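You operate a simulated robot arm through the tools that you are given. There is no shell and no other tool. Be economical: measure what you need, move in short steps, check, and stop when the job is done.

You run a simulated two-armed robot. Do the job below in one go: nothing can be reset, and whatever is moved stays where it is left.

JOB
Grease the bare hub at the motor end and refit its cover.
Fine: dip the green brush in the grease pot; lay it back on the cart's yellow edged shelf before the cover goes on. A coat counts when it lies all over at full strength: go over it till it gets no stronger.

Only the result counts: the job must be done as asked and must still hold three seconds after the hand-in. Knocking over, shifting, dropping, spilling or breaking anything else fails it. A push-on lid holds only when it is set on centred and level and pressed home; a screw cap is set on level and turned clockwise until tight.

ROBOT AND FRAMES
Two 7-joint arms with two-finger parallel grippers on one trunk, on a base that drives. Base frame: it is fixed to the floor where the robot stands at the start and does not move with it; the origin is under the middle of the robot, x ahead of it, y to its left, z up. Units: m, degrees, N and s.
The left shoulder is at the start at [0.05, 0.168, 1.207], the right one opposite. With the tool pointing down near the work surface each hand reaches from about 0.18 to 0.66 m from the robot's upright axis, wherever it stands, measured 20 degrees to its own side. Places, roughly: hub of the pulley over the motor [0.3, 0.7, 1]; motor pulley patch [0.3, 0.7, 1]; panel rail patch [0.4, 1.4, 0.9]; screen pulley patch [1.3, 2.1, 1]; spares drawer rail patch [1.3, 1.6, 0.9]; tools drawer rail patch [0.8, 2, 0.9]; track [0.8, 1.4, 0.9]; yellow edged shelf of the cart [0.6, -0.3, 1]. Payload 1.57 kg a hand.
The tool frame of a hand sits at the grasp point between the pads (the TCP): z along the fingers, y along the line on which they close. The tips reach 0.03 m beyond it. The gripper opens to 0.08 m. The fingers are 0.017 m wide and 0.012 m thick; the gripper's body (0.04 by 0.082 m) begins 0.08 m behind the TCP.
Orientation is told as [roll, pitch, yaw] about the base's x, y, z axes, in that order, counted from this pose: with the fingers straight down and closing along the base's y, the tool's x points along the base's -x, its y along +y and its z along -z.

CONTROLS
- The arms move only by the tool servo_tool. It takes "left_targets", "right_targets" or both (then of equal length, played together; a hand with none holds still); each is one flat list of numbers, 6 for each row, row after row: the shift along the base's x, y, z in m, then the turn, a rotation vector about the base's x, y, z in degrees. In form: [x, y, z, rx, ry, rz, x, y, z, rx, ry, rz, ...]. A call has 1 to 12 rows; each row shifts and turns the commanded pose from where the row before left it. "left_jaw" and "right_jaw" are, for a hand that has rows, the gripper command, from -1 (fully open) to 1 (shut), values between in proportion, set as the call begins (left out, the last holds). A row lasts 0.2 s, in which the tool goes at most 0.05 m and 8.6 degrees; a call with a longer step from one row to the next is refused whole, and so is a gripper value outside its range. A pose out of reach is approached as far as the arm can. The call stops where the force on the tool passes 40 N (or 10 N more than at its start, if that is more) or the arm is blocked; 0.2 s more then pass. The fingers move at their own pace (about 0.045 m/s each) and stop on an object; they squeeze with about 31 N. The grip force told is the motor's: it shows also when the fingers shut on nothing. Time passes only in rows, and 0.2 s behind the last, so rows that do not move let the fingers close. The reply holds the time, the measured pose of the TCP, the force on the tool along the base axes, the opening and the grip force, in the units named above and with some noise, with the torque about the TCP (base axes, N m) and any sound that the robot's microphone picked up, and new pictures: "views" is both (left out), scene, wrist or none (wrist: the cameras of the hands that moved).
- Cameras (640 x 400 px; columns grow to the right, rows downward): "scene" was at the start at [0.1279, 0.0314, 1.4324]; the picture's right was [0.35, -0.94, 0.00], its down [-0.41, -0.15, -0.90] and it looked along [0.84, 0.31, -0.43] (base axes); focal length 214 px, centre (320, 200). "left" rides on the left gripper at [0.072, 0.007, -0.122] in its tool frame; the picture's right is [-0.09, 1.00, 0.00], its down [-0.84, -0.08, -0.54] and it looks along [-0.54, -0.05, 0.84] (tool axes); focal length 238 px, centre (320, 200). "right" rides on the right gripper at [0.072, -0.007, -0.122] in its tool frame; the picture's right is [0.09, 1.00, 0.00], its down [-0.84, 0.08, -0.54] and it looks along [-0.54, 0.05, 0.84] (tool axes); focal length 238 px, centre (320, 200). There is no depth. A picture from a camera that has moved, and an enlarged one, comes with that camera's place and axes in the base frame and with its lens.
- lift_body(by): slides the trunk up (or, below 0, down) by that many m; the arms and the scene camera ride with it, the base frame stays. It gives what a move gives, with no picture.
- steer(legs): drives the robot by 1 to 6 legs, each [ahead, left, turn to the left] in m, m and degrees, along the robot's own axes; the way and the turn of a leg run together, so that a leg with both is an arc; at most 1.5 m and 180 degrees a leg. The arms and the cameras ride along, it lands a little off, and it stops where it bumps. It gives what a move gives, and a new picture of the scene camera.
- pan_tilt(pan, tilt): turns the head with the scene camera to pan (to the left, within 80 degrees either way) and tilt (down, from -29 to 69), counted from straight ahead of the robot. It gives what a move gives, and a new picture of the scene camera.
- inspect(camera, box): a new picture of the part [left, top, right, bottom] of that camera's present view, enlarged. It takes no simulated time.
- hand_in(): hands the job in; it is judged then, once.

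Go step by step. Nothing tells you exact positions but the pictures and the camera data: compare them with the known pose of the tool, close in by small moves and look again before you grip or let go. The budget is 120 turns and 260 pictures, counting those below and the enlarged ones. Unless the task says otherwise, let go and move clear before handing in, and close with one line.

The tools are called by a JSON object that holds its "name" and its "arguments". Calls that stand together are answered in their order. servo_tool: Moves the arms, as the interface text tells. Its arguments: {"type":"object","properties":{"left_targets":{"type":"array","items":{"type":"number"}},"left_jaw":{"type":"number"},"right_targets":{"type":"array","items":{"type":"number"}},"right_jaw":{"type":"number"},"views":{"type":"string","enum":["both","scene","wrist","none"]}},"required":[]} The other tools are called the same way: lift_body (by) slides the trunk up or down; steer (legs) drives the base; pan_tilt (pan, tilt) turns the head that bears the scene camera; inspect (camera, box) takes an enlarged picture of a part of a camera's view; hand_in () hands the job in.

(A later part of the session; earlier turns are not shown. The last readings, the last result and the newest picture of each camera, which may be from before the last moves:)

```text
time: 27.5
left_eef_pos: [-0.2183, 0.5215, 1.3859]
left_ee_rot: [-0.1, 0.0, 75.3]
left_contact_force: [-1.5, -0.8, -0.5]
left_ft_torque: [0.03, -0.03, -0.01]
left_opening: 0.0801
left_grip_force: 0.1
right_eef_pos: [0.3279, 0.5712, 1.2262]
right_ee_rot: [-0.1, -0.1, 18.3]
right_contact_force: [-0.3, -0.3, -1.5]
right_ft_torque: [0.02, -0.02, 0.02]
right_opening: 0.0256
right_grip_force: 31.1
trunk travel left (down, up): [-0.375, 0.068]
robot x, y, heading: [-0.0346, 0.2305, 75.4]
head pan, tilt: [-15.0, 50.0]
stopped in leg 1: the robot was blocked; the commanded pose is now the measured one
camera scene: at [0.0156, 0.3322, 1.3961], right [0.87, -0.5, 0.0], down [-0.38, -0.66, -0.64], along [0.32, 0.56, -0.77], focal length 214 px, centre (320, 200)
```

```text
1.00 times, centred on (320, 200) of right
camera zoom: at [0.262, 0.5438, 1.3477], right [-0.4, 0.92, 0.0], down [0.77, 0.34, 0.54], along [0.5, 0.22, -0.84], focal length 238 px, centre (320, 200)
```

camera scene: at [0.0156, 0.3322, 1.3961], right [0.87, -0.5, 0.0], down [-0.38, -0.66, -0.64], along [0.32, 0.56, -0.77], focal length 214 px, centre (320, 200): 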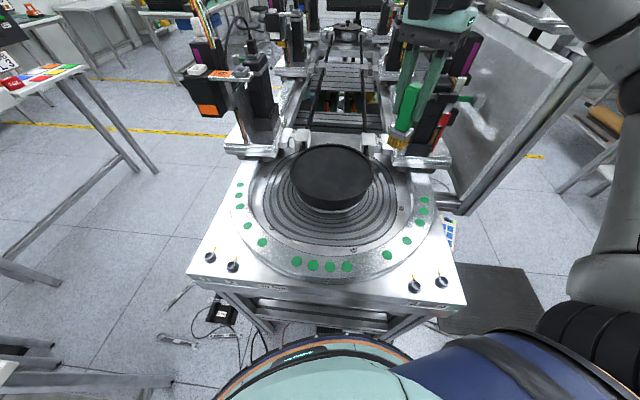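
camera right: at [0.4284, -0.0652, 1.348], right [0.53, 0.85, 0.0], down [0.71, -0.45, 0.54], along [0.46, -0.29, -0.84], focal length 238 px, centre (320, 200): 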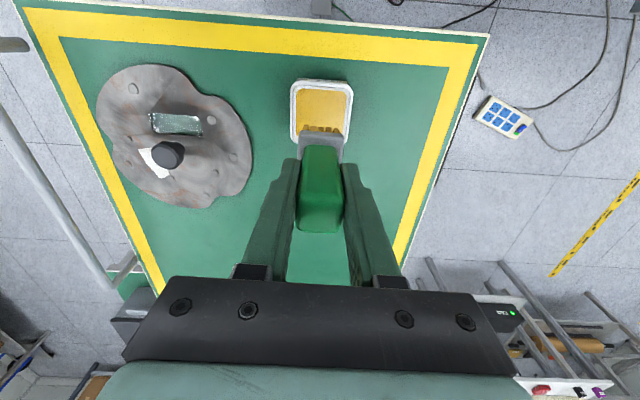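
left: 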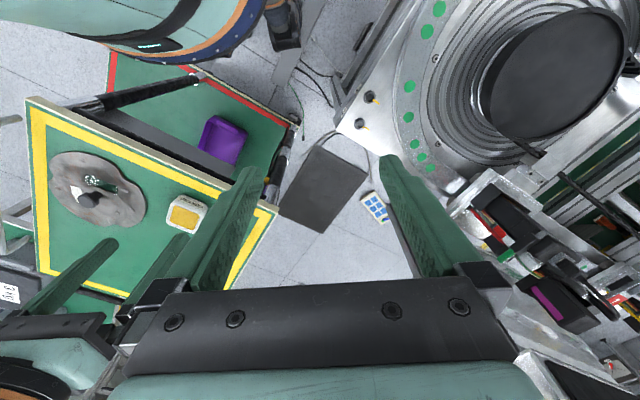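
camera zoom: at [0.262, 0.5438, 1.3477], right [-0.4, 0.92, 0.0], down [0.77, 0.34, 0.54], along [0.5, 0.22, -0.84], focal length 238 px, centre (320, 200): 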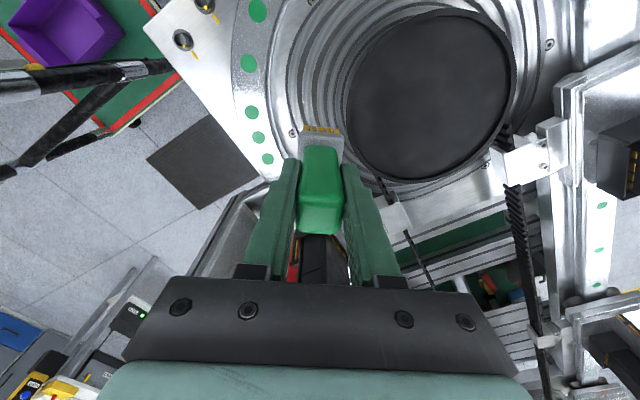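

The robot touched the table lightly and stopped; the hub is now about 0.55 m off at roughly [0.258, 0.70]. I move the brush over the hub centre, still high, and look.

{"name": "servo_tool", "arguments": {"right_targets": [-0.014, 0.026, 0, 0, 0, 0, -0.014, 0.026, 0, 0, 0, 0, -0.014, 0.026, 0, 0, 0, 0, -0.014, 0.026, 0, 0, 0, 0, -0.014, 0.025, 0, 0, 0, 0, 0, 0, -0.03, 0, 0, 0, 0, 0, 0, 0, 0, 0], "views": "both"}}

{"name": "inspect", "arguments": {"camera": "scene", "box": [260, 80, 420, 220]}}

```text
time: 29.1
left_eef_pos: [-0.2184, 0.5241, 1.3861]
left_ee_rot: [0.0, 0.1, 75.3]
left_contact_force: [0.1, -0.1, -0.3]
left_ft_torque: [0.01, -0.03, 0.01]
left_opening: 0.0797
left_grip_force: 0.0
right_eef_pos: [0.2572, 0.7045, 1.1949]
right_ee_rot: [0.1, -0.1, 18.2]
right_contact_force: [0.3, 0.2, -0.9]
right_ft_torque: [0.04, 0.01, 0.0]
right_opening: 0.0257
right_grip_force: 30.8
trunk travel left (down, up): [-0.375, 0.068]
robot x, y, heading: [-0.0332, 0.2275, 75.3]
head pan, tilt: [-15.0, 50.0]
camera scene: at [0.0154, 0.3332, 1.3961], right [0.87, -0.5, 0.0], down [-0.38, -0.67, -0.64], along [0.32, 0.56, -0.77], focal length 214 px, centre (320, 200)
camera right: at [0.1915, 0.6755, 1.316], right [-0.4, 0.92, 0.0], down [0.77, 0.34, 0.54], along [0.5, 0.22, -0.84], focal length 238 px, centre (320, 200)
```

scene: 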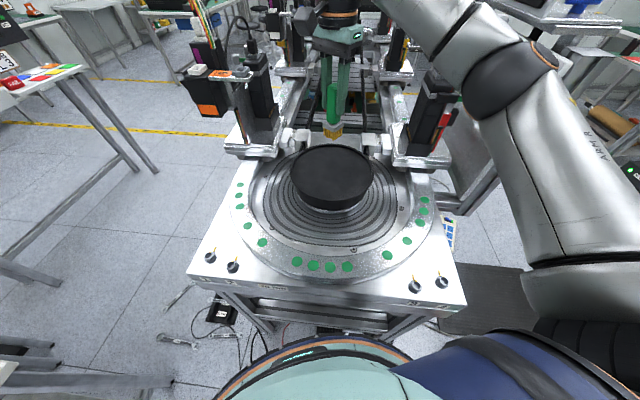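
right: 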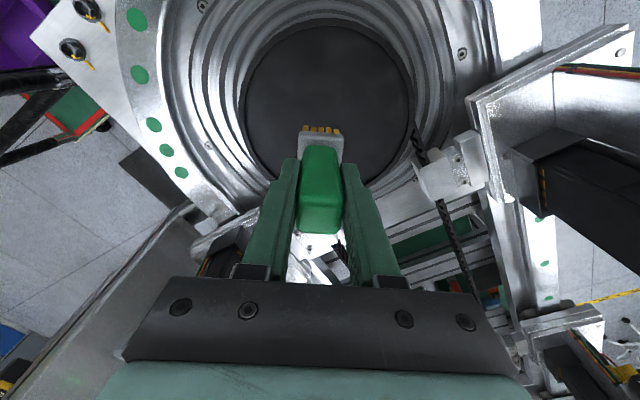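

```text
2.86 times, centred on (340, 150) of scene
camera zoom: at [0.0154, 0.3332, 1.3961], right [0.87, -0.5, 0.0], down [-0.38, -0.67, -0.64], along [0.32, 0.56, -0.77], focal length 613 px, centre (263, 343)
```

zoom: 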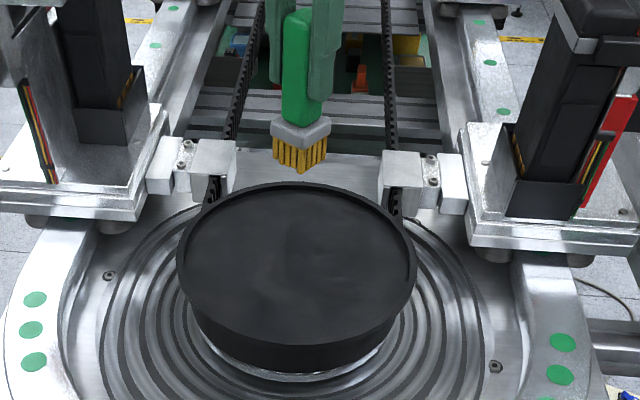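

The brush is above the hub's middle, with the bristles at about z 1.10. I descend to near the surface and check.

{"name": "servo_tool", "arguments": {"right_targets": [0, 0.003, -0.04, 0, 0, 0, 0, 0.002, -0.03, 0, 0, 0, 0, 0, 0, 0, 0, 0], "views": "wrist"}}

{"name": "inspect", "arguments": {"camera": "scene", "box": [260, 100, 420, 220]}}

```text
time: 29.9
left_eef_pos: [-0.2183, 0.5233, 1.3854]
left_ee_rot: [0.0, 0.0, 75.3]
left_contact_force: [0.8, 0.0, -0.5]
left_ft_torque: [0.03, 0.0, 0.02]
left_opening: 0.0802
left_grip_force: 0.1
right_eef_pos: [0.257, 0.7069, 1.1257]
right_ee_rot: [0.1, 0.0, 18.2]
right_contact_force: [0.5, -0.2, -2.1]
right_ft_torque: [0.0, 0.03, -0.06]
right_opening: 0.0255
right_grip_force: 31.2
trunk travel left (down, up): [-0.375, 0.068]
robot x, y, heading: [-0.035, 0.226, 75.2]
head pan, tilt: [-15.0, 50.0]
camera right: at [0.1917, 0.6791, 1.2463], right [-0.4, 0.92, 0.0], down [0.77, 0.34, 0.54], along [0.5, 0.22, -0.84], focal length 238 px, centre (320, 200)
```

right: 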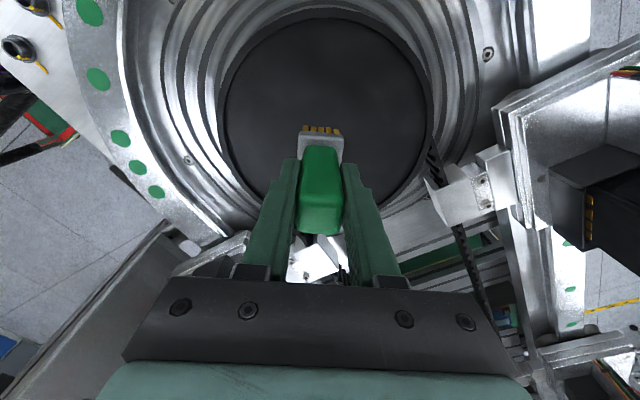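

```text
3.33 times, centred on (340, 160) of scene
camera zoom: at [0.0161, 0.3331, 1.3961], right [0.87, -0.5, 0.0], down [-0.38, -0.67, -0.64], along [0.32, 0.56, -0.77], focal length 715 px, centre (253, 333)
```

zoom: 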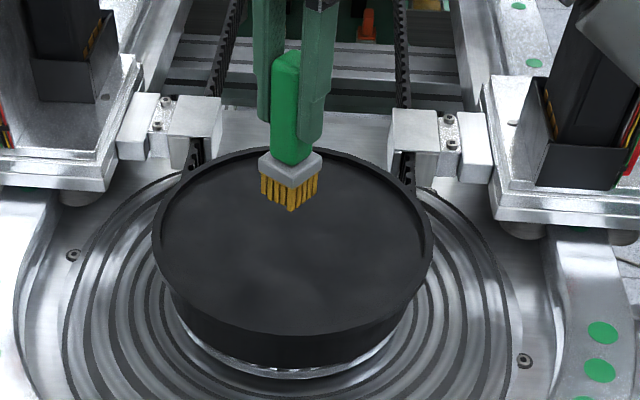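

The bristles hang a few centimetres over the shallow recess floor. I lower in small steps.

{"name": "servo_tool", "arguments": {"right_targets": [0, 0, -0.015, 0, 0, 0, 0, 0, -0.01, 0, 0, 0, 0, 0, -0.005, 0, 0, 0, 0, 0, 0, 0, 0, 0], "views": "none"}}

{"name": "inspect", "arguments": {"camera": "scene", "box": [260, 100, 420, 220]}}

```text
time: 30.9
left_eef_pos: [-0.2189, 0.5228, 1.3871]
left_ee_rot: [0.1, 0.0, 75.3]
left_contact_force: [0.1, 0.4, -0.2]
left_ft_torque: [-0.01, 0.02, -0.03]
left_opening: 0.0799
left_grip_force: 0.1
right_eef_pos: [0.2583, 0.706, 1.0955]
right_ee_rot: [-0.2, 0.1, 18.2]
right_contact_force: [0.0, 0.9, -1.0]
right_ft_torque: [0.0, 0.04, -0.01]
right_opening: 0.0256
right_grip_force: 31.2
trunk travel left (down, up): [-0.375, 0.068]
robot x, y, heading: [-0.0319, 0.2293, 75.3]
head pan, tilt: [-15.0, 50.0]
```

```text
3.33 times, centred on (340, 160) of scene
camera zoom: at [0.0162, 0.3333, 1.396], right [0.87, -0.5, 0.0], down [-0.38, -0.67, -0.64], along [0.32, 0.56, -0.77], focal length 715 px, centre (253, 333)
```

zoom: 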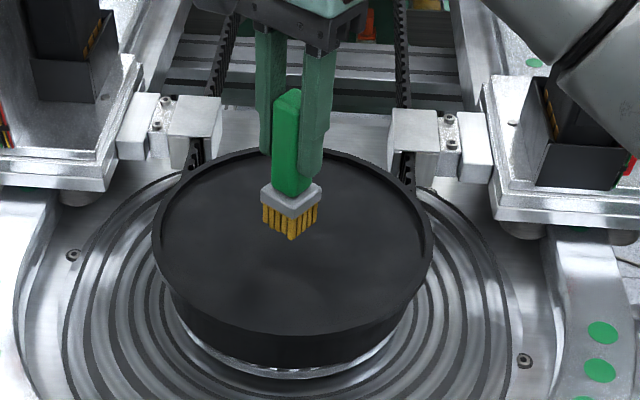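

No contact yet at bristle height ≈1.005. I go on lower in 5 mm steps.

{"name": "servo_tool", "arguments": {"right_targets": [0, 0, -0.005, 0, 0, 0, 0, 0, -0.005, 0, 0, 0, 0, 0, -0.004, 0, 0, 0, 0, 0, 0, 0, 0, 0], "views": "none"}}

{"name": "inspect", "arguments": {"camera": "scene", "box": [260, 100, 420, 220]}}

```text
time: 31.9
left_eef_pos: [-0.2172, 0.5231, 1.3863]
left_ee_rot: [0.1, 0.1, 75.3]
left_contact_force: [0.3, 0.1, 0.3]
left_ft_torque: [-0.01, -0.01, -0.03]
left_opening: 0.08
left_grip_force: 0.1
right_eef_pos: [0.2588, 0.7049, 1.0816]
right_ee_rot: [-0.1, 0.0, 18.3]
right_contact_force: [0.2, 0.8, -1.4]
right_ft_torque: [-0.02, 0.0, 0.01]
right_opening: 0.0255
right_grip_force: 31.0
trunk travel left (down, up): [-0.375, 0.068]
robot x, y, heading: [-0.0314, 0.2266, 75.2]
head pan, tilt: [-15.0, 50.0]
```

```text
3.33 times, centred on (340, 160) of scene
camera zoom: at [0.0162, 0.3333, 1.396], right [0.87, -0.5, 0.0], down [-0.38, -0.67, -0.64], along [0.32, 0.56, -0.77], focal length 715 px, centre (253, 333)
```

zoom: 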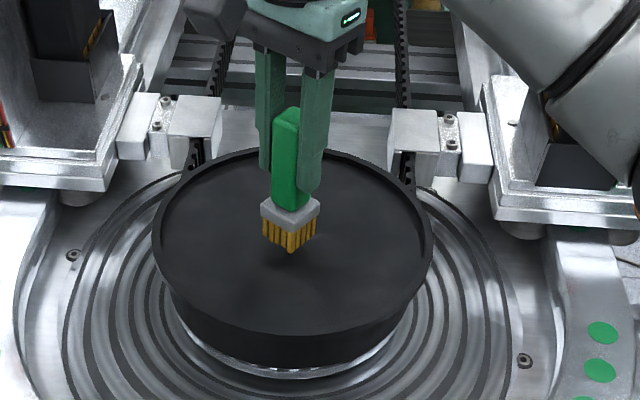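

Still free of contact (bristles ≈0.991). Lower further.

{"name": "servo_tool", "arguments": {"right_targets": [0, 0, -0.005, 0, 0, 0, 0, 0, -0.004, 0, 0, 0, 0, 0, -0.004, 0, 0, 0, 0, 0, 0, 0, 0, 0], "views": "none"}}

{"name": "inspect", "arguments": {"camera": "scene", "box": [260, 100, 420, 220]}}

```text
time: 32.9
left_eef_pos: [-0.2175, 0.5234, 1.3858]
left_ee_rot: [0.0, 0.0, 75.3]
left_contact_force: [0.3, -0.5, 0.4]
left_ft_torque: [0.01, -0.01, -0.04]
left_opening: 0.0801
left_grip_force: 0.1
right_eef_pos: [0.2574, 0.7062, 1.0677]
right_ee_rot: [0.0, 0.0, 18.2]
right_contact_force: [0.7, -0.4, 1.3]
right_ft_torque: [0.0, -0.06, 0.05]
right_opening: 0.0256
right_grip_force: 31.3
trunk travel left (down, up): [-0.375, 0.068]
robot x, y, heading: [-0.032, 0.2296, 75.4]
head pan, tilt: [-15.0, 50.0]
```

```text
3.33 times, centred on (340, 160) of scene
camera zoom: at [0.0162, 0.3331, 1.3961], right [0.87, -0.5, 0.0], down [-0.38, -0.67, -0.64], along [0.32, 0.56, -0.77], focal length 715 px, centre (253, 333)
```

zoom: 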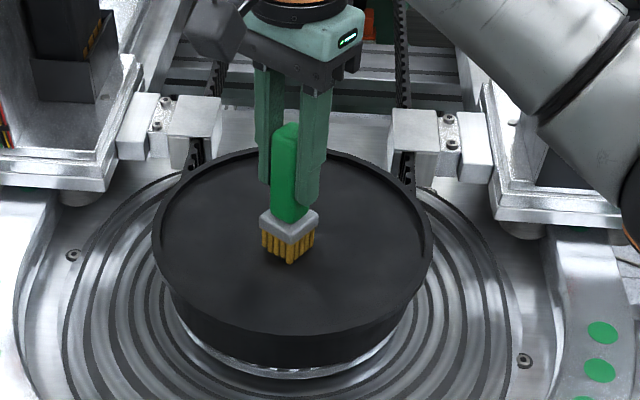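

Light contact is reached at TCP z≈1.0677 (floor ≈0.977). I press slightly and make a first trial stroke to see the coat.

{"name": "servo_tool", "arguments": {"right_targets": [0, 0, -0.0015, 0, 0, 0, 0.017, -0.01, 0, 0, 0, 0, 0.017, -0.01, 0, 0, 0, 0, -0.017, 0.01, 0, 0, 0, 0, -0.017, 0.01, 0, 0, 0, 0, -0.017, 0.01, 0, 0, 0, 0], "views": "wrist"}}

{"name": "inspect", "arguments": {"camera": "scene", "box": [260, 100, 420, 220]}}

```text
time: 34.3
left_eef_pos: [-0.2187, 0.5231, 1.3867]
left_ee_rot: [-0.2, -0.1, 75.3]
left_contact_force: [-0.8, -0.9, 0.2]
left_ft_torque: [0.01, 0.0, -0.02]
left_opening: 0.0798
left_grip_force: 0.0
right_eef_pos: [0.2404, 0.717, 1.0701]
right_ee_rot: [0.0, -0.1, 18.3]
right_contact_force: [-1.5, -0.6, 3.9]
right_ft_torque: [-0.05, 0.05, -0.01]
right_opening: 0.0256
right_grip_force: 30.5
trunk travel left (down, up): [-0.375, 0.068]
robot x, y, heading: [-0.0385, 0.2325, 75.5]
head pan, tilt: [-15.0, 50.0]
camera right: at [0.176, 0.6888, 1.1901], right [-0.4, 0.92, 0.0], down [0.77, 0.34, 0.54], along [0.5, 0.22, -0.84], focal length 238 px, centre (320, 200)
```

right: 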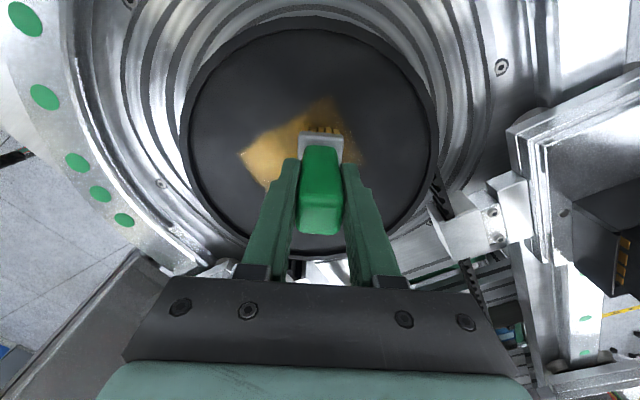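

```text
3.33 times, centred on (340, 160) of scene
camera zoom: at [0.0155, 0.3328, 1.3961], right [0.87, -0.5, 0.0], down [-0.38, -0.67, -0.64], along [0.32, 0.56, -0.77], focal length 715 px, centre (253, 333)
```

zoom: 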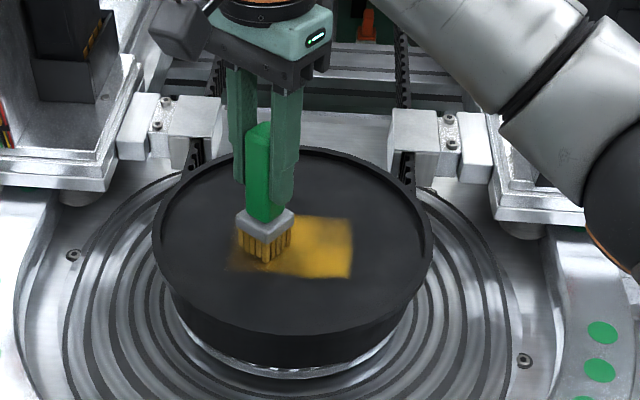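

The grease goes on well and gets stronger with repeated passes. I take the hub centre as [0.263, 0.708] and brush lanes along the brush's own axes, working to one side first.

{"name": "servo_tool", "arguments": {"right_targets": [0.0332, 0.0111, -0.001, 0, 0, 0, 0.0332, 0.0111, 0, 0, 0, 0, 0.0313, 0.0104, 0, 0, 0, 0, -0.0108, 0.0154, 0, 0, 0, 0, -0.038, -0.0126, 0, 0, 0, 0, -0.038, -0.0126, 0, 0, 0, 0, -0.038, -0.0126, 0, 0, 0, 0, -0.0361, -0.012, 0, 0, 0, 0, 0.0038, 0.0203, 0, 0, 0, 0, 0.0437, 0.0145, 0, 0, 0, 0, 0.0437, 0.0145, 0, 0, 0, 0, 0.0437, 0.0145, 0, 0, 0, 0], "views": "wrist"}}

{"name": "inspect", "arguments": {"camera": "scene", "box": [260, 100, 420, 220]}}

```text
time: 36.9
left_eef_pos: [-0.2175, 0.522, 1.3867]
left_ee_rot: [-0.1, 0.0, 75.4]
left_contact_force: [-0.2, -0.2, -0.6]
left_ft_torque: [0.03, 0.01, -0.02]
left_opening: 0.0798
left_grip_force: 0.0
right_eef_pos: [0.3154, 0.7786, 1.0668]
right_ee_rot: [0.0, -0.2, 18.4]
right_contact_force: [-1.8, -0.1, 5.2]
right_ft_torque: [-0.06, 0.26, -0.01]
right_opening: 0.0257
right_grip_force: 31.3
trunk travel left (down, up): [-0.375, 0.068]
robot x, y, heading: [-0.0345, 0.2264, 75.4]
head pan, tilt: [-15.0, 50.0]
camera right: at [0.2497, 0.7503, 1.1869], right [-0.4, 0.92, 0.0], down [0.77, 0.34, 0.54], along [0.5, 0.22, -0.84], focal length 238 px, centre (320, 200)
```

right: 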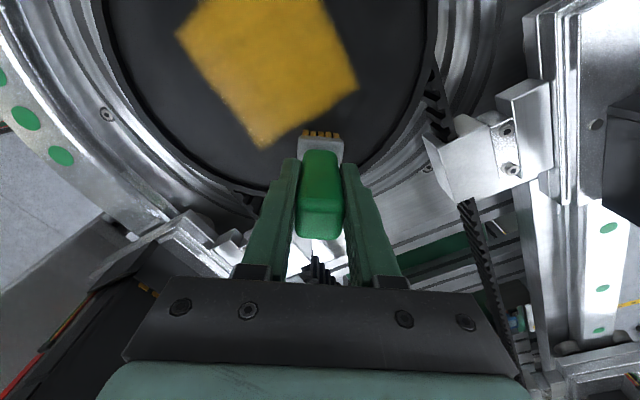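

```text
3.33 times, centred on (340, 160) of scene
camera zoom: at [0.0154, 0.3325, 1.396], right [0.87, -0.5, 0.0], down [-0.38, -0.66, -0.64], along [0.32, 0.56, -0.77], focal length 715 px, centre (253, 333)
```

zoom: 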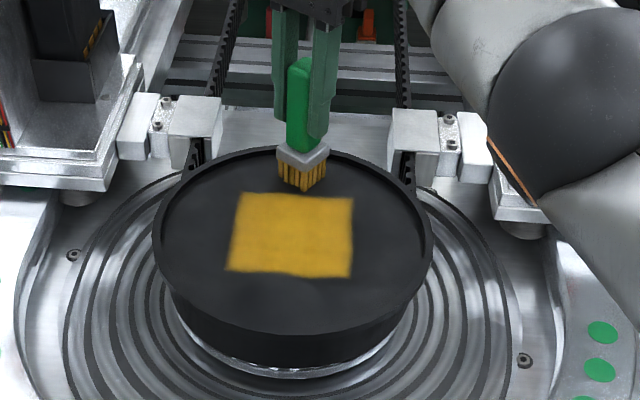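

Grease only sticks on a square patch of about 0.105 m aligned with the machine, whose front limit is not yet clear. I continue with lanes along the machine's cross axis, moving towards the robot.

{"name": "servo_tool", "arguments": {"right_targets": [0.021, -0.044, 0, 0, 0, 0, -0.0305, 0.0175, 0, 0, 0, 0, -0.0305, 0.0175, 0, 0, 0, 0, -0.0305, 0.0175, 0, 0, 0, 0, -0.009, -0.0157, 0, 0, 0, 0, 0.0322, -0.0185, 0, 0, 0, 0, 0.0322, -0.0185, 0, 0, 0, 0, 0.0313, -0.018, 0, 0, 0, 0, -0.009, -0.0157, 0, 0, 0, 0, -0.0322, 0.0185, 0, 0, 0, 0, -0.0313, 0.018, 0, 0, 0, 0, -0.0322, 0.0185, 0, 0, 0, 0], "views": "none"}}

{"name": "servo_tool", "arguments": {"right_targets": [-0.009, -0.0157, 0, 0, 0, 0, 0.0322, -0.0185, 0, 0, 0, 0, 0.0322, -0.0185, 0, 0, 0, 0, 0.0313, -0.018, 0, 0, 0, 0, -0.009, -0.0157, 0, 0, 0, 0, -0.0322, 0.0185, 0, 0, 0, 0, -0.0313, 0.018, 0, 0, 0, 0, -0.0322, 0.0185, 0, 0, 0, 0, -0.009, -0.0157, 0, 0, 0, 0, 0.0322, -0.0185, 0, 0, 0, 0, 0.0322, -0.0185, 0, 0, 0, 0, 0.0313, -0.018, 0, 0, 0, 0], "views": "wrist"}}

{"name": "inspect", "arguments": {"camera": "scene", "box": [260, 100, 420, 220]}}

```text
time: 39.5
left_eef_pos: [-0.2195, 0.5235, 1.3854]
left_ee_rot: [-0.2, 0.0, 75.2]
left_contact_force: [-1.2, -1.1, 0.7]
left_ft_torque: [-0.02, -0.02, 0.01]
left_opening: 0.0801
left_grip_force: 0.1
right_eef_pos: [0.2216, 0.7573, 1.0675]
right_ee_rot: [0.0, 0.0, 18.2]
right_contact_force: [-0.8, -0.1, -1.3]
right_ft_torque: [-0.06, 0.0, -0.01]
right_opening: 0.0257
right_grip_force: 31.1
trunk travel left (down, up): [-0.375, 0.068]
robot x, y, heading: [-0.0328, 0.2299, 75.2]
head pan, tilt: [-15.0, 50.0]
```

```text
time: 42.1
left_eef_pos: [-0.2171, 0.5226, 1.3873]
left_ee_rot: [0.0, 0.0, 75.3]
left_contact_force: [0.6, 0.4, 0.2]
left_ft_torque: [0.0, -0.01, 0.03]
left_opening: 0.0801
left_grip_force: 0.0
right_eef_pos: [0.2928, 0.652, 1.0658]
right_ee_rot: [0.1, 0.0, 18.2]
right_contact_force: [0.8, 0.8, -0.9]
right_ft_torque: [-0.01, -0.02, 0.01]
right_opening: 0.0255
right_grip_force: 30.8
trunk travel left (down, up): [-0.375, 0.068]
robot x, y, heading: [-0.0314, 0.2315, 75.3]
head pan, tilt: [-15.0, 50.0]
camera right: at [0.2282, 0.6244, 1.1867], right [-0.4, 0.92, 0.0], down [0.77, 0.34, 0.54], along [0.5, 0.22, -0.84], focal length 238 px, centre (320, 200)
```

right: 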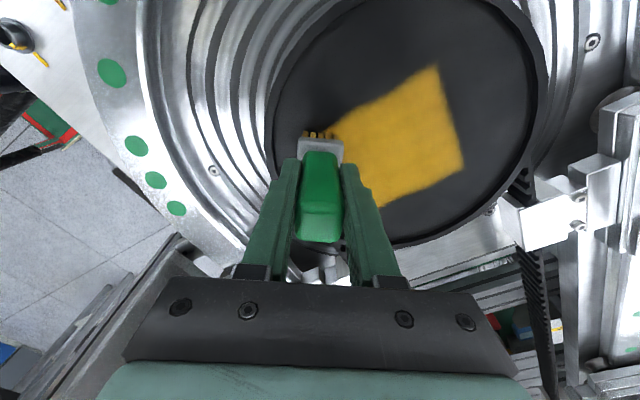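

```text
3.33 times, centred on (340, 160) of scene
camera zoom: at [0.0169, 0.3329, 1.396], right [0.87, -0.5, 0.0], down [-0.38, -0.67, -0.64], along [0.32, 0.56, -0.77], focal length 715 px, centre (253, 333)
```

zoom: 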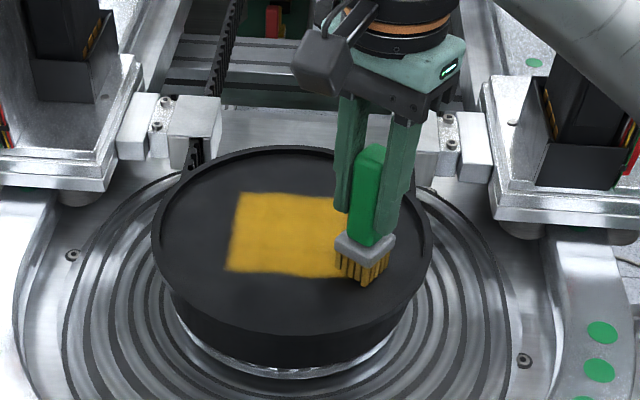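

The front edge of the patch stays at the same line, but contact was doubtful there (no force). I press 2.5 mm lower and stroke across the front to make sure.

{"name": "servo_tool", "arguments": {"right_targets": [-0.0235, 0.0135, -0.0015, 0, 0, 0, -0.0235, 0.0135, -0.001, 0, 0, 0, 0, 0, 0, 0, 0, 0], "views": "none"}}

{"name": "servo_tool", "arguments": {"right_targets": [-0.0235, 0.0135, -0.001, 0, 0, 0, -0.0235, 0.0135, 0, 0, 0, 0, 0.0305, -0.0175, 0, 0, 0, 0, 0.0305, -0.0175, 0, 0, 0, 0, 0.0305, -0.0175, 0, 0, 0, 0], "views": "none"}}

{"name": "inspect", "arguments": {"camera": "scene", "box": [260, 100, 420, 220]}}

```text
time: 42.9
left_eef_pos: [-0.2182, 0.5234, 1.3854]
left_ee_rot: [0.0, 0.0, 75.3]
left_contact_force: [-0.1, 0.4, 0.5]
left_ft_torque: [0.01, -0.02, 0.0]
left_opening: 0.0799
left_grip_force: 0.0
right_eef_pos: [0.2446, 0.6803, 1.0648]
right_ee_rot: [0.0, 0.0, 18.2]
right_contact_force: [0.2, -0.4, 0.1]
right_ft_torque: [-0.04, 0.06, -0.01]
right_opening: 0.0256
right_grip_force: 30.4
trunk travel left (down, up): [-0.375, 0.068]
robot x, y, heading: [-0.0337, 0.2292, 75.3]
head pan, tilt: [-15.0, 50.0]
```

```text
time: 44.1
left_eef_pos: [-0.2194, 0.522, 1.387]
left_ee_rot: [-0.1, -0.1, 75.3]
left_contact_force: [-0.7, 0.3, 0.0]
left_ft_torque: [0.03, 0.01, -0.01]
left_opening: 0.08
left_grip_force: 0.0
right_eef_pos: [0.2889, 0.6544, 1.0652]
right_ee_rot: [0.2, -0.1, 18.4]
right_contact_force: [-3.3, 3.6, 20.2]
right_ft_torque: [0.07, 0.43, -0.04]
right_opening: 0.0254
right_grip_force: 30.9
trunk travel left (down, up): [-0.375, 0.068]
robot x, y, heading: [-0.0391, 0.2261, 75.6]
head pan, tilt: [-15.0, 50.0]
```

```text
3.33 times, centred on (340, 160) of scene
camera zoom: at [0.0152, 0.3318, 1.3964], right [0.87, -0.5, 0.0], down [-0.38, -0.66, -0.64], along [0.32, 0.56, -0.77], focal length 715 px, centre (253, 333)
```

zoom: 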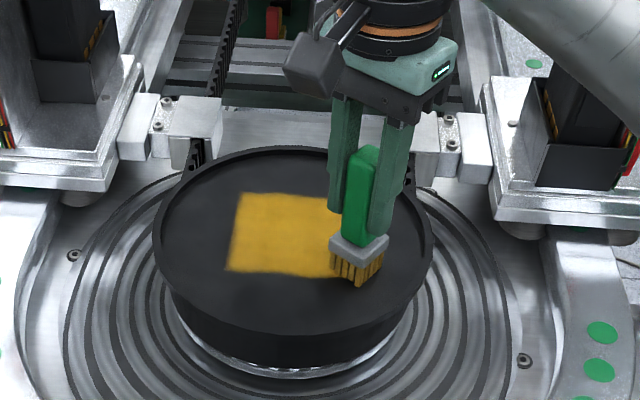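

The front limit is real: pressed at 20 N no paint is taken beyond it. I ease the pressure a bit and go over the whole patch again, all lanes, towards the far side.

{"name": "servo_tool", "arguments": {"right_targets": [-0.0278, 0.016, 0.002, 0, 0, 0, -0.0278, 0.016, 0, 0, 0, 0, -0.0278, 0.016, 0, 0, 0, 0, 0.01, 0.0174, 0, 0, 0, 0, 0.0278, -0.016, 0, 0, 0, 0, 0.0278, -0.016, 0, 0, 0, 0, 0.0278, -0.016, 0, 0, 0, 0, 0.01, 0.0174, 0, 0, 0, 0, -0.0278, 0.016, 0, 0, 0, 0, -0.0278, 0.016, 0, 0, 0, 0, -0.0278, 0.016, 0, 0, 0, 0, 0.01, 0.0174, 0, 0, 0, 0], "views": "none"}}

{"name": "servo_tool", "arguments": {"right_targets": [0.0278, -0.016, 0, 0, 0, 0, 0.0278, -0.016, 0, 0, 0, 0, 0.0278, -0.016, 0, 0, 0, 0, 0.01, 0.0174, 0, 0, 0, 0, -0.0278, 0.016, 0, 0, 0, 0, -0.0278, 0.016, 0, 0, 0, 0, -0.0278, 0.016, 0, 0, 0, 0, 0.01, 0.0174, 0, 0, 0, 0, 0.0278, -0.016, 0, 0, 0, 0, 0.0278, -0.016, 0, 0, 0, 0, 0.0278, -0.016, 0, 0, 0, 0], "views": "none"}}

{"name": "inspect", "arguments": {"camera": "scene", "box": [290, 130, 390, 200]}}

```text
time: 46.7
left_eef_pos: [-0.2175, 0.5216, 1.3871]
left_ee_rot: [-0.1, 0.0, 75.4]
left_contact_force: [0.4, -0.4, 0.2]
left_ft_torque: [0.0, 0.0, 0.04]
left_opening: 0.0802
left_grip_force: 0.0
right_eef_pos: [0.235, 0.7562, 1.0646]
right_ee_rot: [0.0, 0.0, 18.3]
right_contact_force: [-2.0, -2.0, 5.6]
right_ft_torque: [-0.17, 0.21, -0.03]
right_opening: 0.0253
right_grip_force: 31.1
trunk travel left (down, up): [-0.375, 0.068]
robot x, y, heading: [-0.0322, 0.2308, 75.2]
head pan, tilt: [-15.0, 50.0]
```

```text
time: 49.1
left_eef_pos: [-0.2173, 0.5222, 1.3858]
left_ee_rot: [0.0, 0.1, 75.3]
left_contact_force: [-0.6, -1.0, 0.3]
left_ft_torque: [0.01, -0.01, 0.02]
left_opening: 0.0797
left_grip_force: 0.1
right_eef_pos: [0.3405, 0.7415, 1.0645]
right_ee_rot: [-0.1, -0.1, 18.1]
right_contact_force: [1.7, -0.6, 1.5]
right_ft_torque: [-0.08, -0.08, 0.02]
right_opening: 0.0254
right_grip_force: 31.2
trunk travel left (down, up): [-0.375, 0.068]
robot x, y, heading: [-0.0359, 0.227, 75.5]
head pan, tilt: [-15.0, 50.0]
```

```text
5.71 times, centred on (340, 165) of scene
camera zoom: at [0.017, 0.3325, 1.3962], right [0.87, -0.5, 0.0], down [-0.38, -0.67, -0.64], along [0.32, 0.56, -0.77], focal length 1226 px, centre (206, 400)
```

zoom: 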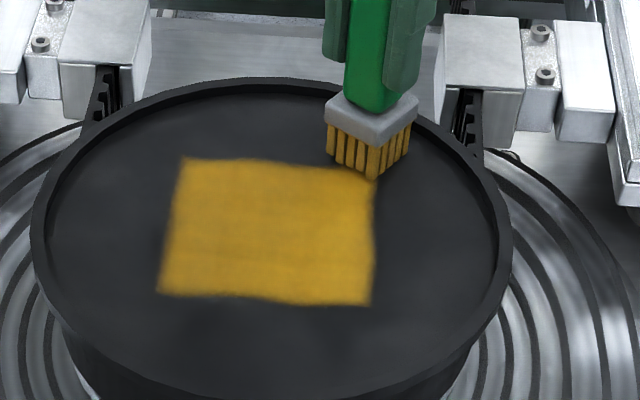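

The coat now looks even; I do one more complete pass in the crosswise direction with slightly more pressure and then compare.

{"name": "servo_tool", "arguments": {"right_targets": [-0.0164, -0.0285, -0.001, 0, 0, 0, -0.0164, -0.0285, 0, 0, 0, 0, -0.0164, -0.0285, 0, 0, 0, 0, -0.0174, 0.01, 0, 0, 0, 0, 0.0164, 0.0285, 0, 0, 0, 0, 0.0164, 0.0285, 0, 0, 0, 0, 0.0164, 0.0285, 0, 0, 0, 0, -0.0174, 0.01, 0, 0, 0, 0, -0.0164, -0.0285, 0, 0, 0, 0, -0.0164, -0.0285, 0, 0, 0, 0, -0.0164, -0.0285, 0, 0, 0, 0, -0.0174, 0.01, 0, 0, 0, 0], "views": "none"}}

{"name": "servo_tool", "arguments": {"right_targets": [0.0164, 0.0285, 0, 0, 0, 0, 0.0164, 0.0285, 0, 0, 0, 0, 0.0164, 0.0285, 0, 0, 0, 0, -0.0174, 0.01, 0, 0, 0, 0, -0.0164, -0.0285, 0, 0, 0, 0, -0.0164, -0.0285, 0, 0, 0, 0, -0.0164, -0.0285, 0, 0, 0, 0, -0.0174, 0.01, 0, 0, 0, 0, 0.0164, 0.0285, 0, 0, 0, 0, 0.0164, 0.0285, 0, 0, 0, 0, 0.0164, 0.0285, 0, 0, 0, 0], "views": "none"}}

{"name": "inspect", "arguments": {"camera": "scene", "box": [290, 130, 390, 200]}}

```text
time: 51.7
left_eef_pos: [-0.2181, 0.5245, 1.386]
left_ee_rot: [0.0, 0.2, 75.3]
left_contact_force: [-0.7, 0.2, 0.0]
left_ft_torque: [-0.01, -0.01, -0.06]
left_opening: 0.0801
left_grip_force: 0.0
right_eef_pos: [0.2368, 0.6868, 1.064]
right_ee_rot: [-0.3, -0.1, 18.1]
right_contact_force: [1.1, 0.7, -1.6]
right_ft_torque: [-0.01, 0.01, -0.01]
right_opening: 0.0255
right_grip_force: 31.0
trunk travel left (down, up): [-0.375, 0.068]
robot x, y, heading: [-0.0307, 0.2258, 75.3]
head pan, tilt: [-15.0, 50.0]
```

```text
time: 54.1
left_eef_pos: [-0.2216, 0.5226, 1.386]
left_ee_rot: [-0.2, -0.1, 75.3]
left_contact_force: [-0.5, 0.6, -0.3]
left_ft_torque: [0.03, -0.09, 0.01]
left_opening: 0.0797
left_grip_force: 0.1
right_eef_pos: [0.2514, 0.7919, 1.063]
right_ee_rot: [0.1, -0.3, 18.3]
right_contact_force: [1.0, -0.3, -3.4]
right_ft_torque: [0.03, 0.06, 0.01]
right_opening: 0.0255
right_grip_force: 31.2
trunk travel left (down, up): [-0.375, 0.068]
robot x, y, heading: [-0.0352, 0.2256, 75.4]
head pan, tilt: [-15.0, 50.0]
```

```text
5.71 times, centred on (340, 165) of scene
camera zoom: at [0.0131, 0.3324, 1.3961], right [0.87, -0.5, 0.0], down [-0.38, -0.66, -0.64], along [0.32, 0.56, -0.76], focal length 1226 px, centre (206, 400)
```

zoom: 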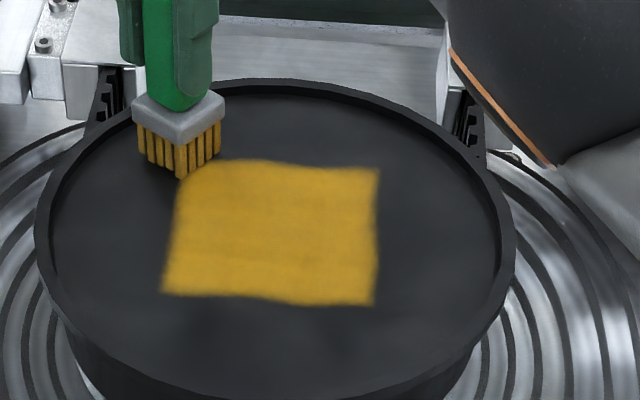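

No visible change from the last pass, so it is probably saturated. To be sure of contact, I make one more firm pass and read the force in mid-patch.

{"name": "servo_tool", "arguments": {"right_targets": [0.0296, -0.017, -0.001, 0, 0, 0, 0.0296, -0.017, 0, 0, 0, 0, 0.0296, -0.017, 0, 0, 0, 0, -0.01, -0.0174, 0, 0, 0, 0, -0.0296, 0.017, 0, 0, 0, 0, -0.0296, 0.017, 0, 0, 0, 0, -0.0296, 0.017, 0, 0, 0, 0, -0.01, -0.0174, 0, 0, 0, 0, 0.0296, -0.017, 0, 0, 0, 0, 0.0148, -0.0085, 0, 0, 0, 0], "views": "none"}}

{"name": "servo_tool", "arguments": {"right_targets": [0.0148, -0.0085, 0, 0, 0, 0, 0.0296, -0.017, 0, 0, 0, 0, -0.01, -0.0174, 0, 0, 0, 0, -0.0296, 0.017, 0, 0, 0, 0, -0.0296, 0.017, 0, 0, 0, 0, -0.0296, 0.017, 0, 0, 0, 0, -0.01, -0.0174, 0, 0, 0, 0, 0.0296, -0.017, 0, 0, 0, 0, 0.0148, -0.0085, 0, 0, 0, 0], "views": "none"}}

{"name": "servo_tool", "arguments": {"right_targets": [0.0148, -0.0085, 0, 0, 0, 0, 0.0296, -0.017, 0, 0, 0, 0, -0.01, -0.0174, 0, 0, 0, 0, -0.0296, 0.017, 0, 0, 0, 0, -0.0296, 0.017, 0, 0, 0, 0, -0.0296, 0.017, 0, 0, 0, 0, 0, 0, 0.03, 0, 0, 0, -0.02, -0.03, 0.03, 0, 0, 0, -0.02, -0.03, 0.02, 0, 0, 0], "views": "wrist"}}

{"name": "inspect", "arguments": {"camera": "scene", "box": [290, 130, 390, 200]}}

```text
time: 56.3
left_eef_pos: [-0.2175, 0.5233, 1.3861]
left_ee_rot: [0.0, 0.0, 75.2]
left_contact_force: [-0.6, 0.2, 0.2]
left_ft_torque: [-0.03, 0.02, 0.0]
left_opening: 0.08
left_grip_force: 0.1
right_eef_pos: [0.2762, 0.7305, 1.0628]
right_ee_rot: [-0.1, 0.1, 18.3]
right_contact_force: [-0.4, 0.1, -1.3]
right_ft_torque: [0.0, 0.01, -0.03]
right_opening: 0.0256
right_grip_force: 31.3
trunk travel left (down, up): [-0.375, 0.068]
robot x, y, heading: [-0.0362, 0.2267, 75.6]
head pan, tilt: [-15.0, 50.0]
```

```text
time: 58.3
left_eef_pos: [-0.217, 0.5245, 1.3857]
left_ee_rot: [0.1, 0.0, 75.3]
left_contact_force: [0.3, 0.2, 0.1]
left_ft_torque: [0.0, -0.01, 0.0]
left_opening: 0.0802
left_grip_force: 0.1
right_eef_pos: [0.2549, 0.6965, 1.0623]
right_ee_rot: [-0.2, 0.0, 18.3]
right_contact_force: [-0.1, 0.1, -0.4]
right_ft_torque: [-0.03, 0.02, -0.03]
right_opening: 0.0255
right_grip_force: 31.0
trunk travel left (down, up): [-0.375, 0.068]
robot x, y, heading: [-0.0309, 0.2295, 75.3]
head pan, tilt: [-15.0, 50.0]
```

```text
time: 60.3
left_eef_pos: [-0.218, 0.5227, 1.3862]
left_ee_rot: [0.0, 0.1, 75.3]
left_contact_force: [0.6, 0.3, -0.1]
left_ft_torque: [0.01, -0.05, -0.01]
left_opening: 0.08
left_grip_force: 0.0
right_eef_pos: [0.1635, 0.6451, 1.1443]
right_ee_rot: [-0.1, -0.1, 18.3]
right_contact_force: [0.3, 0.1, -1.9]
right_ft_torque: [0.02, 0.0, 0.03]
right_opening: 0.0258
right_grip_force: 30.9
trunk travel left (down, up): [-0.375, 0.068]
robot x, y, heading: [-0.0346, 0.224, 75.4]
head pan, tilt: [-15.0, 50.0]
camera right: at [0.0986, 0.6171, 1.2667], right [-0.4, 0.92, 0.0], down [0.77, 0.33, 0.54], along [0.5, 0.22, -0.84], focal length 238 px, centre (320, 200)
```

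right: 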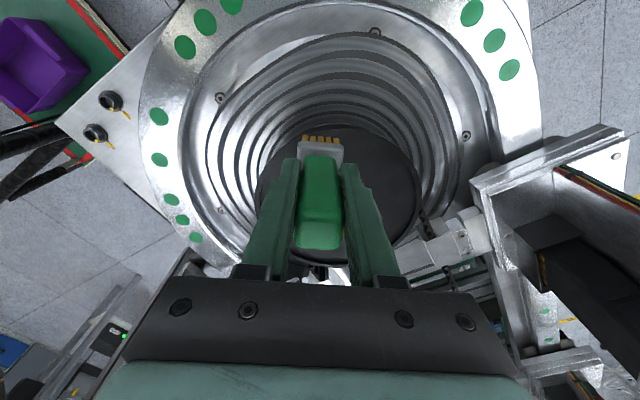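

```text
5.71 times, centred on (340, 165) of scene
camera zoom: at [0.0161, 0.3327, 1.3961], right [0.87, -0.5, 0.0], down [-0.38, -0.66, -0.64], along [0.32, 0.56, -0.77], focal length 1226 px, centre (206, 400)
```

zoom: 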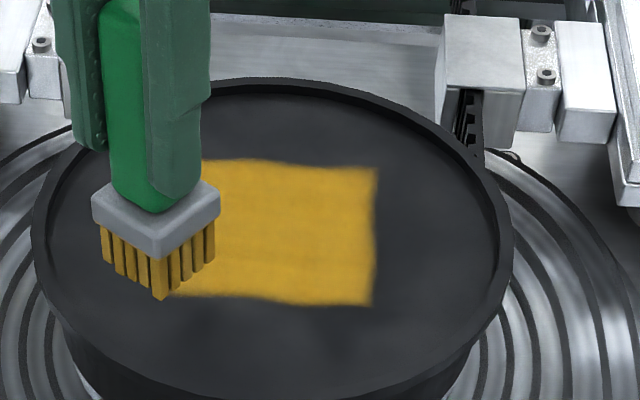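

The force in mid-patch was about nil, so the last passes may not have touched (the brush may have slid a little in the grip). I go back to the patch middle and feel for the surface again.

{"name": "servo_tool", "arguments": {"right_targets": [0.038, 0.0253, 0, 0, 0, 0, 0.038, 0.0253, 0, 0, 0, 0, 0.037, 0.0253, -0.02, 0, 0, 0, 0, 0, -0.04, 0, 0, 0, 0, 0, -0.02, 0, 0, 0, 0, 0, 0, 0, 0, 0], "views": "none"}}

{"name": "servo_tool", "arguments": {"right_targets": [0, 0, -0.002, 0, 0, 0, 0, 0, -0.001, 0, 0, 0, 0, 0, 0, 0, 0, 0], "views": "none"}}

{"name": "inspect", "arguments": {"camera": "scene", "box": [290, 130, 390, 200]}}

```text
time: 61.7
left_eef_pos: [-0.2174, 0.5236, 1.3862]
left_ee_rot: [0.0, -0.1, 75.4]
left_contact_force: [0.9, -0.2, 0.0]
left_ft_torque: [-0.01, 0.01, 0.03]
left_opening: 0.0799
left_grip_force: 0.0
right_eef_pos: [0.2755, 0.7213, 1.0653]
right_ee_rot: [-0.1, 0.0, 18.2]
right_contact_force: [0.1, -1.0, -1.2]
right_ft_torque: [-0.01, -0.02, 0.01]
right_opening: 0.0253
right_grip_force: 31.0
trunk travel left (down, up): [-0.375, 0.068]
robot x, y, heading: [-0.0351, 0.2283, 75.3]
head pan, tilt: [-15.0, 50.0]
```

```text
time: 62.5
left_eef_pos: [-0.2172, 0.5227, 1.3868]
left_ee_rot: [-0.1, 0.0, 75.3]
left_contact_force: [-0.4, 0.2, -0.3]
left_ft_torque: [0.03, -0.02, -0.01]
left_opening: 0.0798
left_grip_force: 0.0
right_eef_pos: [0.2755, 0.721, 1.0624]
right_ee_rot: [0.2, 0.0, 18.2]
right_contact_force: [0.6, 1.4, 4.8]
right_ft_torque: [0.03, -0.03, -0.02]
right_opening: 0.0257
right_grip_force: 31.1
trunk travel left (down, up): [-0.375, 0.068]
robot x, y, heading: [-0.033, 0.2249, 75.5]
head pan, tilt: [-15.0, 50.0]
```

```text
5.71 times, centred on (340, 165) of scene
camera zoom: at [0.0159, 0.3329, 1.3962], right [0.87, -0.5, 0.0], down [-0.38, -0.67, -0.64], along [0.32, 0.56, -0.77], focal length 1226 px, centre (206, 400)
```

zoom: 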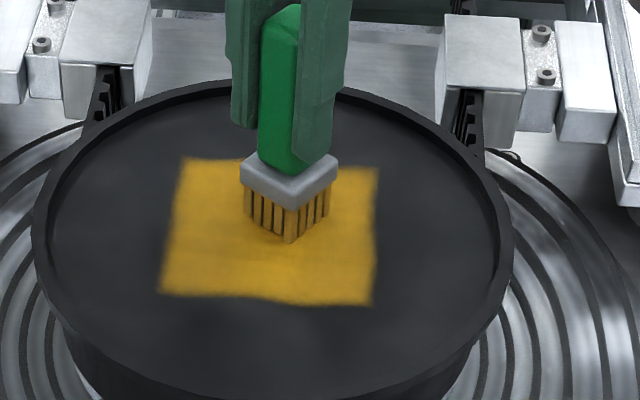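

Contact now at TCP z 1.0624 (the brush slid some 3 mm). I press 1.5 mm further and redo a full pass of lanes over the patch.

{"name": "servo_tool", "arguments": {"right_targets": [-0.011, 0.0353, -0.0015, 0, 0, 0, -0.011, 0.0353, 0, 0, 0, 0, 0.0296, -0.017, 0, 0, 0, 0, 0.0296, -0.017, 0, 0, 0, 0, 0.0296, -0.017, 0, 0, 0, 0, -0.01, -0.0174, 0, 0, 0, 0, -0.0296, 0.017, 0, 0, 0, 0, -0.0296, 0.017, 0, 0, 0, 0, -0.0296, 0.017, 0, 0, 0, 0, -0.01, -0.0174, 0, 0, 0, 0, 0.0296, -0.017, 0, 0, 0, 0, 0.0148, -0.0085, 0, 0, 0, 0], "views": "none"}}

{"name": "servo_tool", "arguments": {"right_targets": [0.0148, -0.0085, -0.0005, 0, 0, 0, 0.0296, -0.017, 0, 0, 0, 0, -0.01, -0.0174, 0, 0, 0, 0, -0.0296, 0.017, 0, 0, 0, 0, -0.0296, 0.017, 0, 0, 0, 0, -0.0296, 0.017, 0, 0, 0, 0, -0.01, -0.0174, 0, 0, 0, 0, 0.0296, -0.017, 0, 0, 0, 0, 0.0148, -0.0085, 0, 0, 0, 0], "views": "none"}}

{"name": "servo_tool", "arguments": {"right_targets": [0.0148, -0.0085, -0.0005, 0, 0, 0, 0.0296, -0.017, 0, 0, 0, 0, -0.01, -0.0174, 0, 0, 0, 0, -0.0296, 0.017, 0, 0, 0, 0, -0.0296, 0.017, 0, 0, 0, 0, -0.0296, 0.017, 0, 0, 0, 0, 0, 0, 0, 0, 0, 0], "views": "none"}}

{"name": "inspect", "arguments": {"camera": "scene", "box": [290, 130, 390, 200]}}

```text
time: 65.1
left_eef_pos: [-0.2172, 0.524, 1.3866]
left_ee_rot: [0.1, 0.0, 75.2]
left_contact_force: [-0.8, 0.3, 0.2]
left_ft_torque: [0.01, 0.02, 0.02]
left_opening: 0.0798
left_grip_force: 0.0
right_eef_pos: [0.2797, 0.731, 1.0617]
right_ee_rot: [-0.2, 0.0, 18.1]
right_contact_force: [0.6, 0.2, -1.2]
right_ft_torque: [0.0, 0.0, 0.0]
right_opening: 0.0256
right_grip_force: 31.2
trunk travel left (down, up): [-0.375, 0.068]
robot x, y, heading: [-0.0328, 0.2275, 75.4]
head pan, tilt: [-15.0, 50.0]
```

```text
time: 67.1
left_eef_pos: [-0.2183, 0.5229, 1.3858]
left_ee_rot: [-0.1, 0.1, 75.4]
left_contact_force: [0.0, 0.5, -0.2]
left_ft_torque: [0.02, 0.01, -0.01]
left_opening: 0.0799
left_grip_force: 0.1
right_eef_pos: [0.2581, 0.6988, 1.0601]
right_ee_rot: [0.1, 0.0, 18.3]
right_contact_force: [-2.4, 2.7, 10.0]
right_ft_torque: [0.04, 0.19, -0.01]
right_opening: 0.0257
right_grip_force: 30.5
trunk travel left (down, up): [-0.375, 0.068]
robot x, y, heading: [-0.0323, 0.2272, 75.4]
head pan, tilt: [-15.0, 50.0]
```

```text
time: 68.7
left_eef_pos: [-0.2185, 0.5224, 1.3864]
left_ee_rot: [0.0, -0.1, 75.2]
left_contact_force: [0.2, -0.5, -0.7]
left_ft_torque: [0.0, 0.0, -0.02]
left_opening: 0.08
left_grip_force: 0.0
right_eef_pos: [0.2056, 0.7044, 1.0599]
right_ee_rot: [0.0, 0.0, 18.3]
right_contact_force: [0.9, -3.2, 13.1]
right_ft_torque: [-0.26, 0.04, -0.01]
right_opening: 0.0258
right_grip_force: 30.8
trunk travel left (down, up): [-0.375, 0.068]
robot x, y, heading: [-0.0334, 0.2244, 75.2]
head pan, tilt: [-15.0, 50.0]
```

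```text
5.71 times, centred on (340, 165) of scene
camera zoom: at [0.016, 0.3316, 1.3961], right [0.87, -0.5, 0.0], down [-0.38, -0.66, -0.64], along [0.32, 0.56, -0.77], focal length 1226 px, centre (206, 400)
```

zoom: 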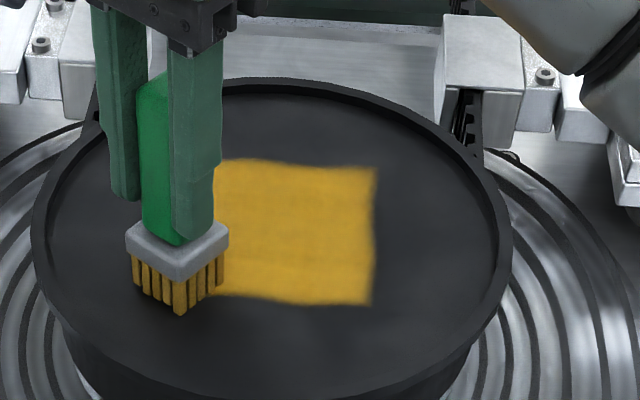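

The near half was gone over with 10–13 N; the coat looks unchanged. I go over it once more from near to far at this height to be sure of the far half, then compare.

{"name": "servo_tool", "arguments": {"right_targets": [0.0296, -0.017, 0, 0, 0, 0, 0.0296, -0.017, 0, 0, 0, 0, 0.0296, -0.017, 0, 0, 0, 0, 0.01, 0.0174, 0, 0, 0, 0, -0.0296, 0.017, 0, 0, 0, 0, -0.0296, 0.017, 0, 0, 0, 0, -0.0296, 0.017, 0, 0, 0, 0, 0.01, 0.0174, 0, 0, 0, 0, 0.0296, -0.017, 0, 0, 0, 0, 0.0296, -0.017, 0, 0, 0, 0, 0.0296, -0.017, 0, 0, 0, 0, 0.01, 0.0174, 0, 0, 0, 0], "views": "none"}}

{"name": "servo_tool", "arguments": {"right_targets": [-0.0296, 0.017, -0.0005, 0, 0, 0, -0.0296, 0.017, 0, 0, 0, 0, -0.0296, 0.017, 0, 0, 0, 0, 0.01, 0.0174, -0.0005, 0, 0, 0, 0.0296, -0.017, 0, 0, 0, 0, 0.0296, -0.017, 0, 0, 0, 0, 0.0296, -0.017, 0, 0, 0, 0, 0.01, 0.0174, 0, 0, 0, 0, -0.0296, 0.017, 0, 0, 0, 0, -0.0148, 0.0085, 0, 0, 0, 0], "views": "none"}}

{"name": "servo_tool", "arguments": {"right_targets": [-0.0148, 0.0085, 0, 0, 0, 0, -0.0296, 0.017, 0, 0, 0, 0, 0, 0, 0.04, 0, 0, 0, 0, 0, 0.05, 0, 0, 0, 0, 0, 0.05, 0, 0, 0], "views": "wrist"}}

{"name": "inspect", "arguments": {"camera": "scene", "box": [290, 130, 390, 200]}}

```text
time: 71.3
left_eef_pos: [-0.2195, 0.5215, 1.3864]
left_ee_rot: [-0.1, -0.1, 75.1]
left_contact_force: [0.2, -0.1, -0.1]
left_ft_torque: [-0.06, 0.0, -0.01]
left_opening: 0.08
left_grip_force: 0.1
right_eef_pos: [0.3239, 0.703, 1.0593]
right_ee_rot: [0.0, -0.2, 18.2]
right_contact_force: [-3.4, -7.7, 22.0]
right_ft_torque: [-0.4, 0.24, 0.02]
right_opening: 0.0256
right_grip_force: 30.5
trunk travel left (down, up): [-0.375, 0.068]
robot x, y, heading: [-0.0349, 0.2258, 75.4]
head pan, tilt: [-15.0, 50.0]
```

```text
time: 73.5
left_eef_pos: [-0.2176, 0.5225, 1.3862]
left_ee_rot: [0.1, -0.1, 75.2]
left_contact_force: [0.2, -0.4, 0.1]
left_ft_torque: [0.01, 0.01, -0.02]
left_opening: 0.08
left_grip_force: 0.0
right_eef_pos: [0.2995, 0.7634, 1.0586]
right_ee_rot: [-0.2, -0.2, 18.2]
right_contact_force: [1.6, -2.9, 11.1]
right_ft_torque: [-0.08, -0.12, -0.05]
right_opening: 0.0254
right_grip_force: 31.2
trunk travel left (down, up): [-0.375, 0.068]
robot x, y, heading: [-0.0325, 0.2262, 75.3]
head pan, tilt: [-15.0, 50.0]
```

```text
time: 74.7
left_eef_pos: [-0.2183, 0.5223, 1.3857]
left_ee_rot: [-0.1, 0.0, 75.3]
left_contact_force: [0.1, 0.2, 0.2]
left_ft_torque: [0.04, 0.03, -0.04]
left_opening: 0.08
left_grip_force: 0.0
right_eef_pos: [0.2573, 0.7685, 1.1673]
right_ee_rot: [-0.1, 0.0, 18.3]
right_contact_force: [-0.5, -0.7, -0.8]
right_ft_torque: [-0.02, 0.03, 0.03]
right_opening: 0.0257
right_grip_force: 30.9
right hand out of reach, approached as far as the arm can: row 3, 4, 5
trunk travel left (down, up): [-0.375, 0.068]
robot x, y, heading: [-0.0356, 0.2255, 75.2]
head pan, tilt: [-15.0, 50.0]
camera right: at [0.193, 0.7411, 1.2894], right [-0.4, 0.92, 0.0], down [0.77, 0.34, 0.54], along [0.5, 0.22, -0.84], focal length 238 px, centre (320, 200)
```

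right: 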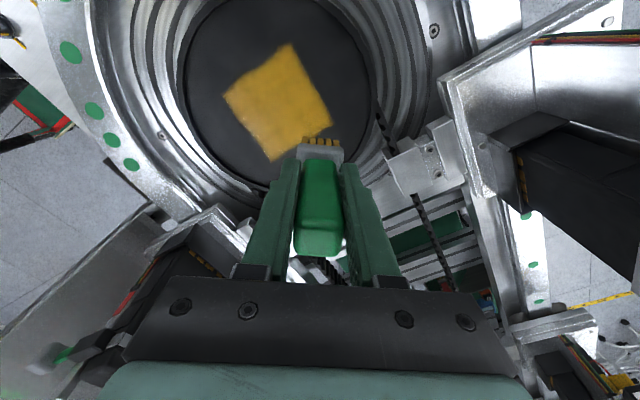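

```text
5.71 times, centred on (340, 165) of scene
camera zoom: at [0.0158, 0.3326, 1.3961], right [0.87, -0.5, 0.0], down [-0.38, -0.66, -0.64], along [0.32, 0.56, -0.77], focal length 1226 px, centre (206, 400)
```

zoom: 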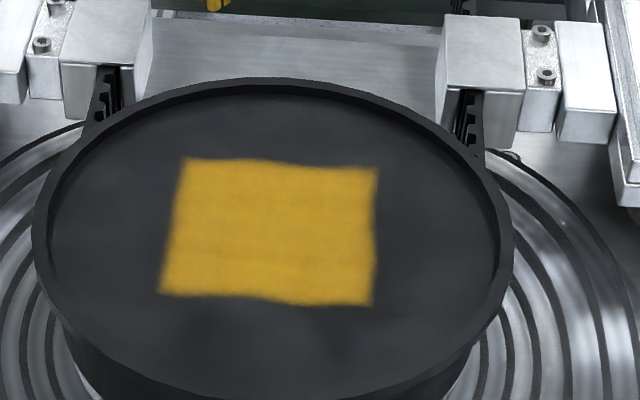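

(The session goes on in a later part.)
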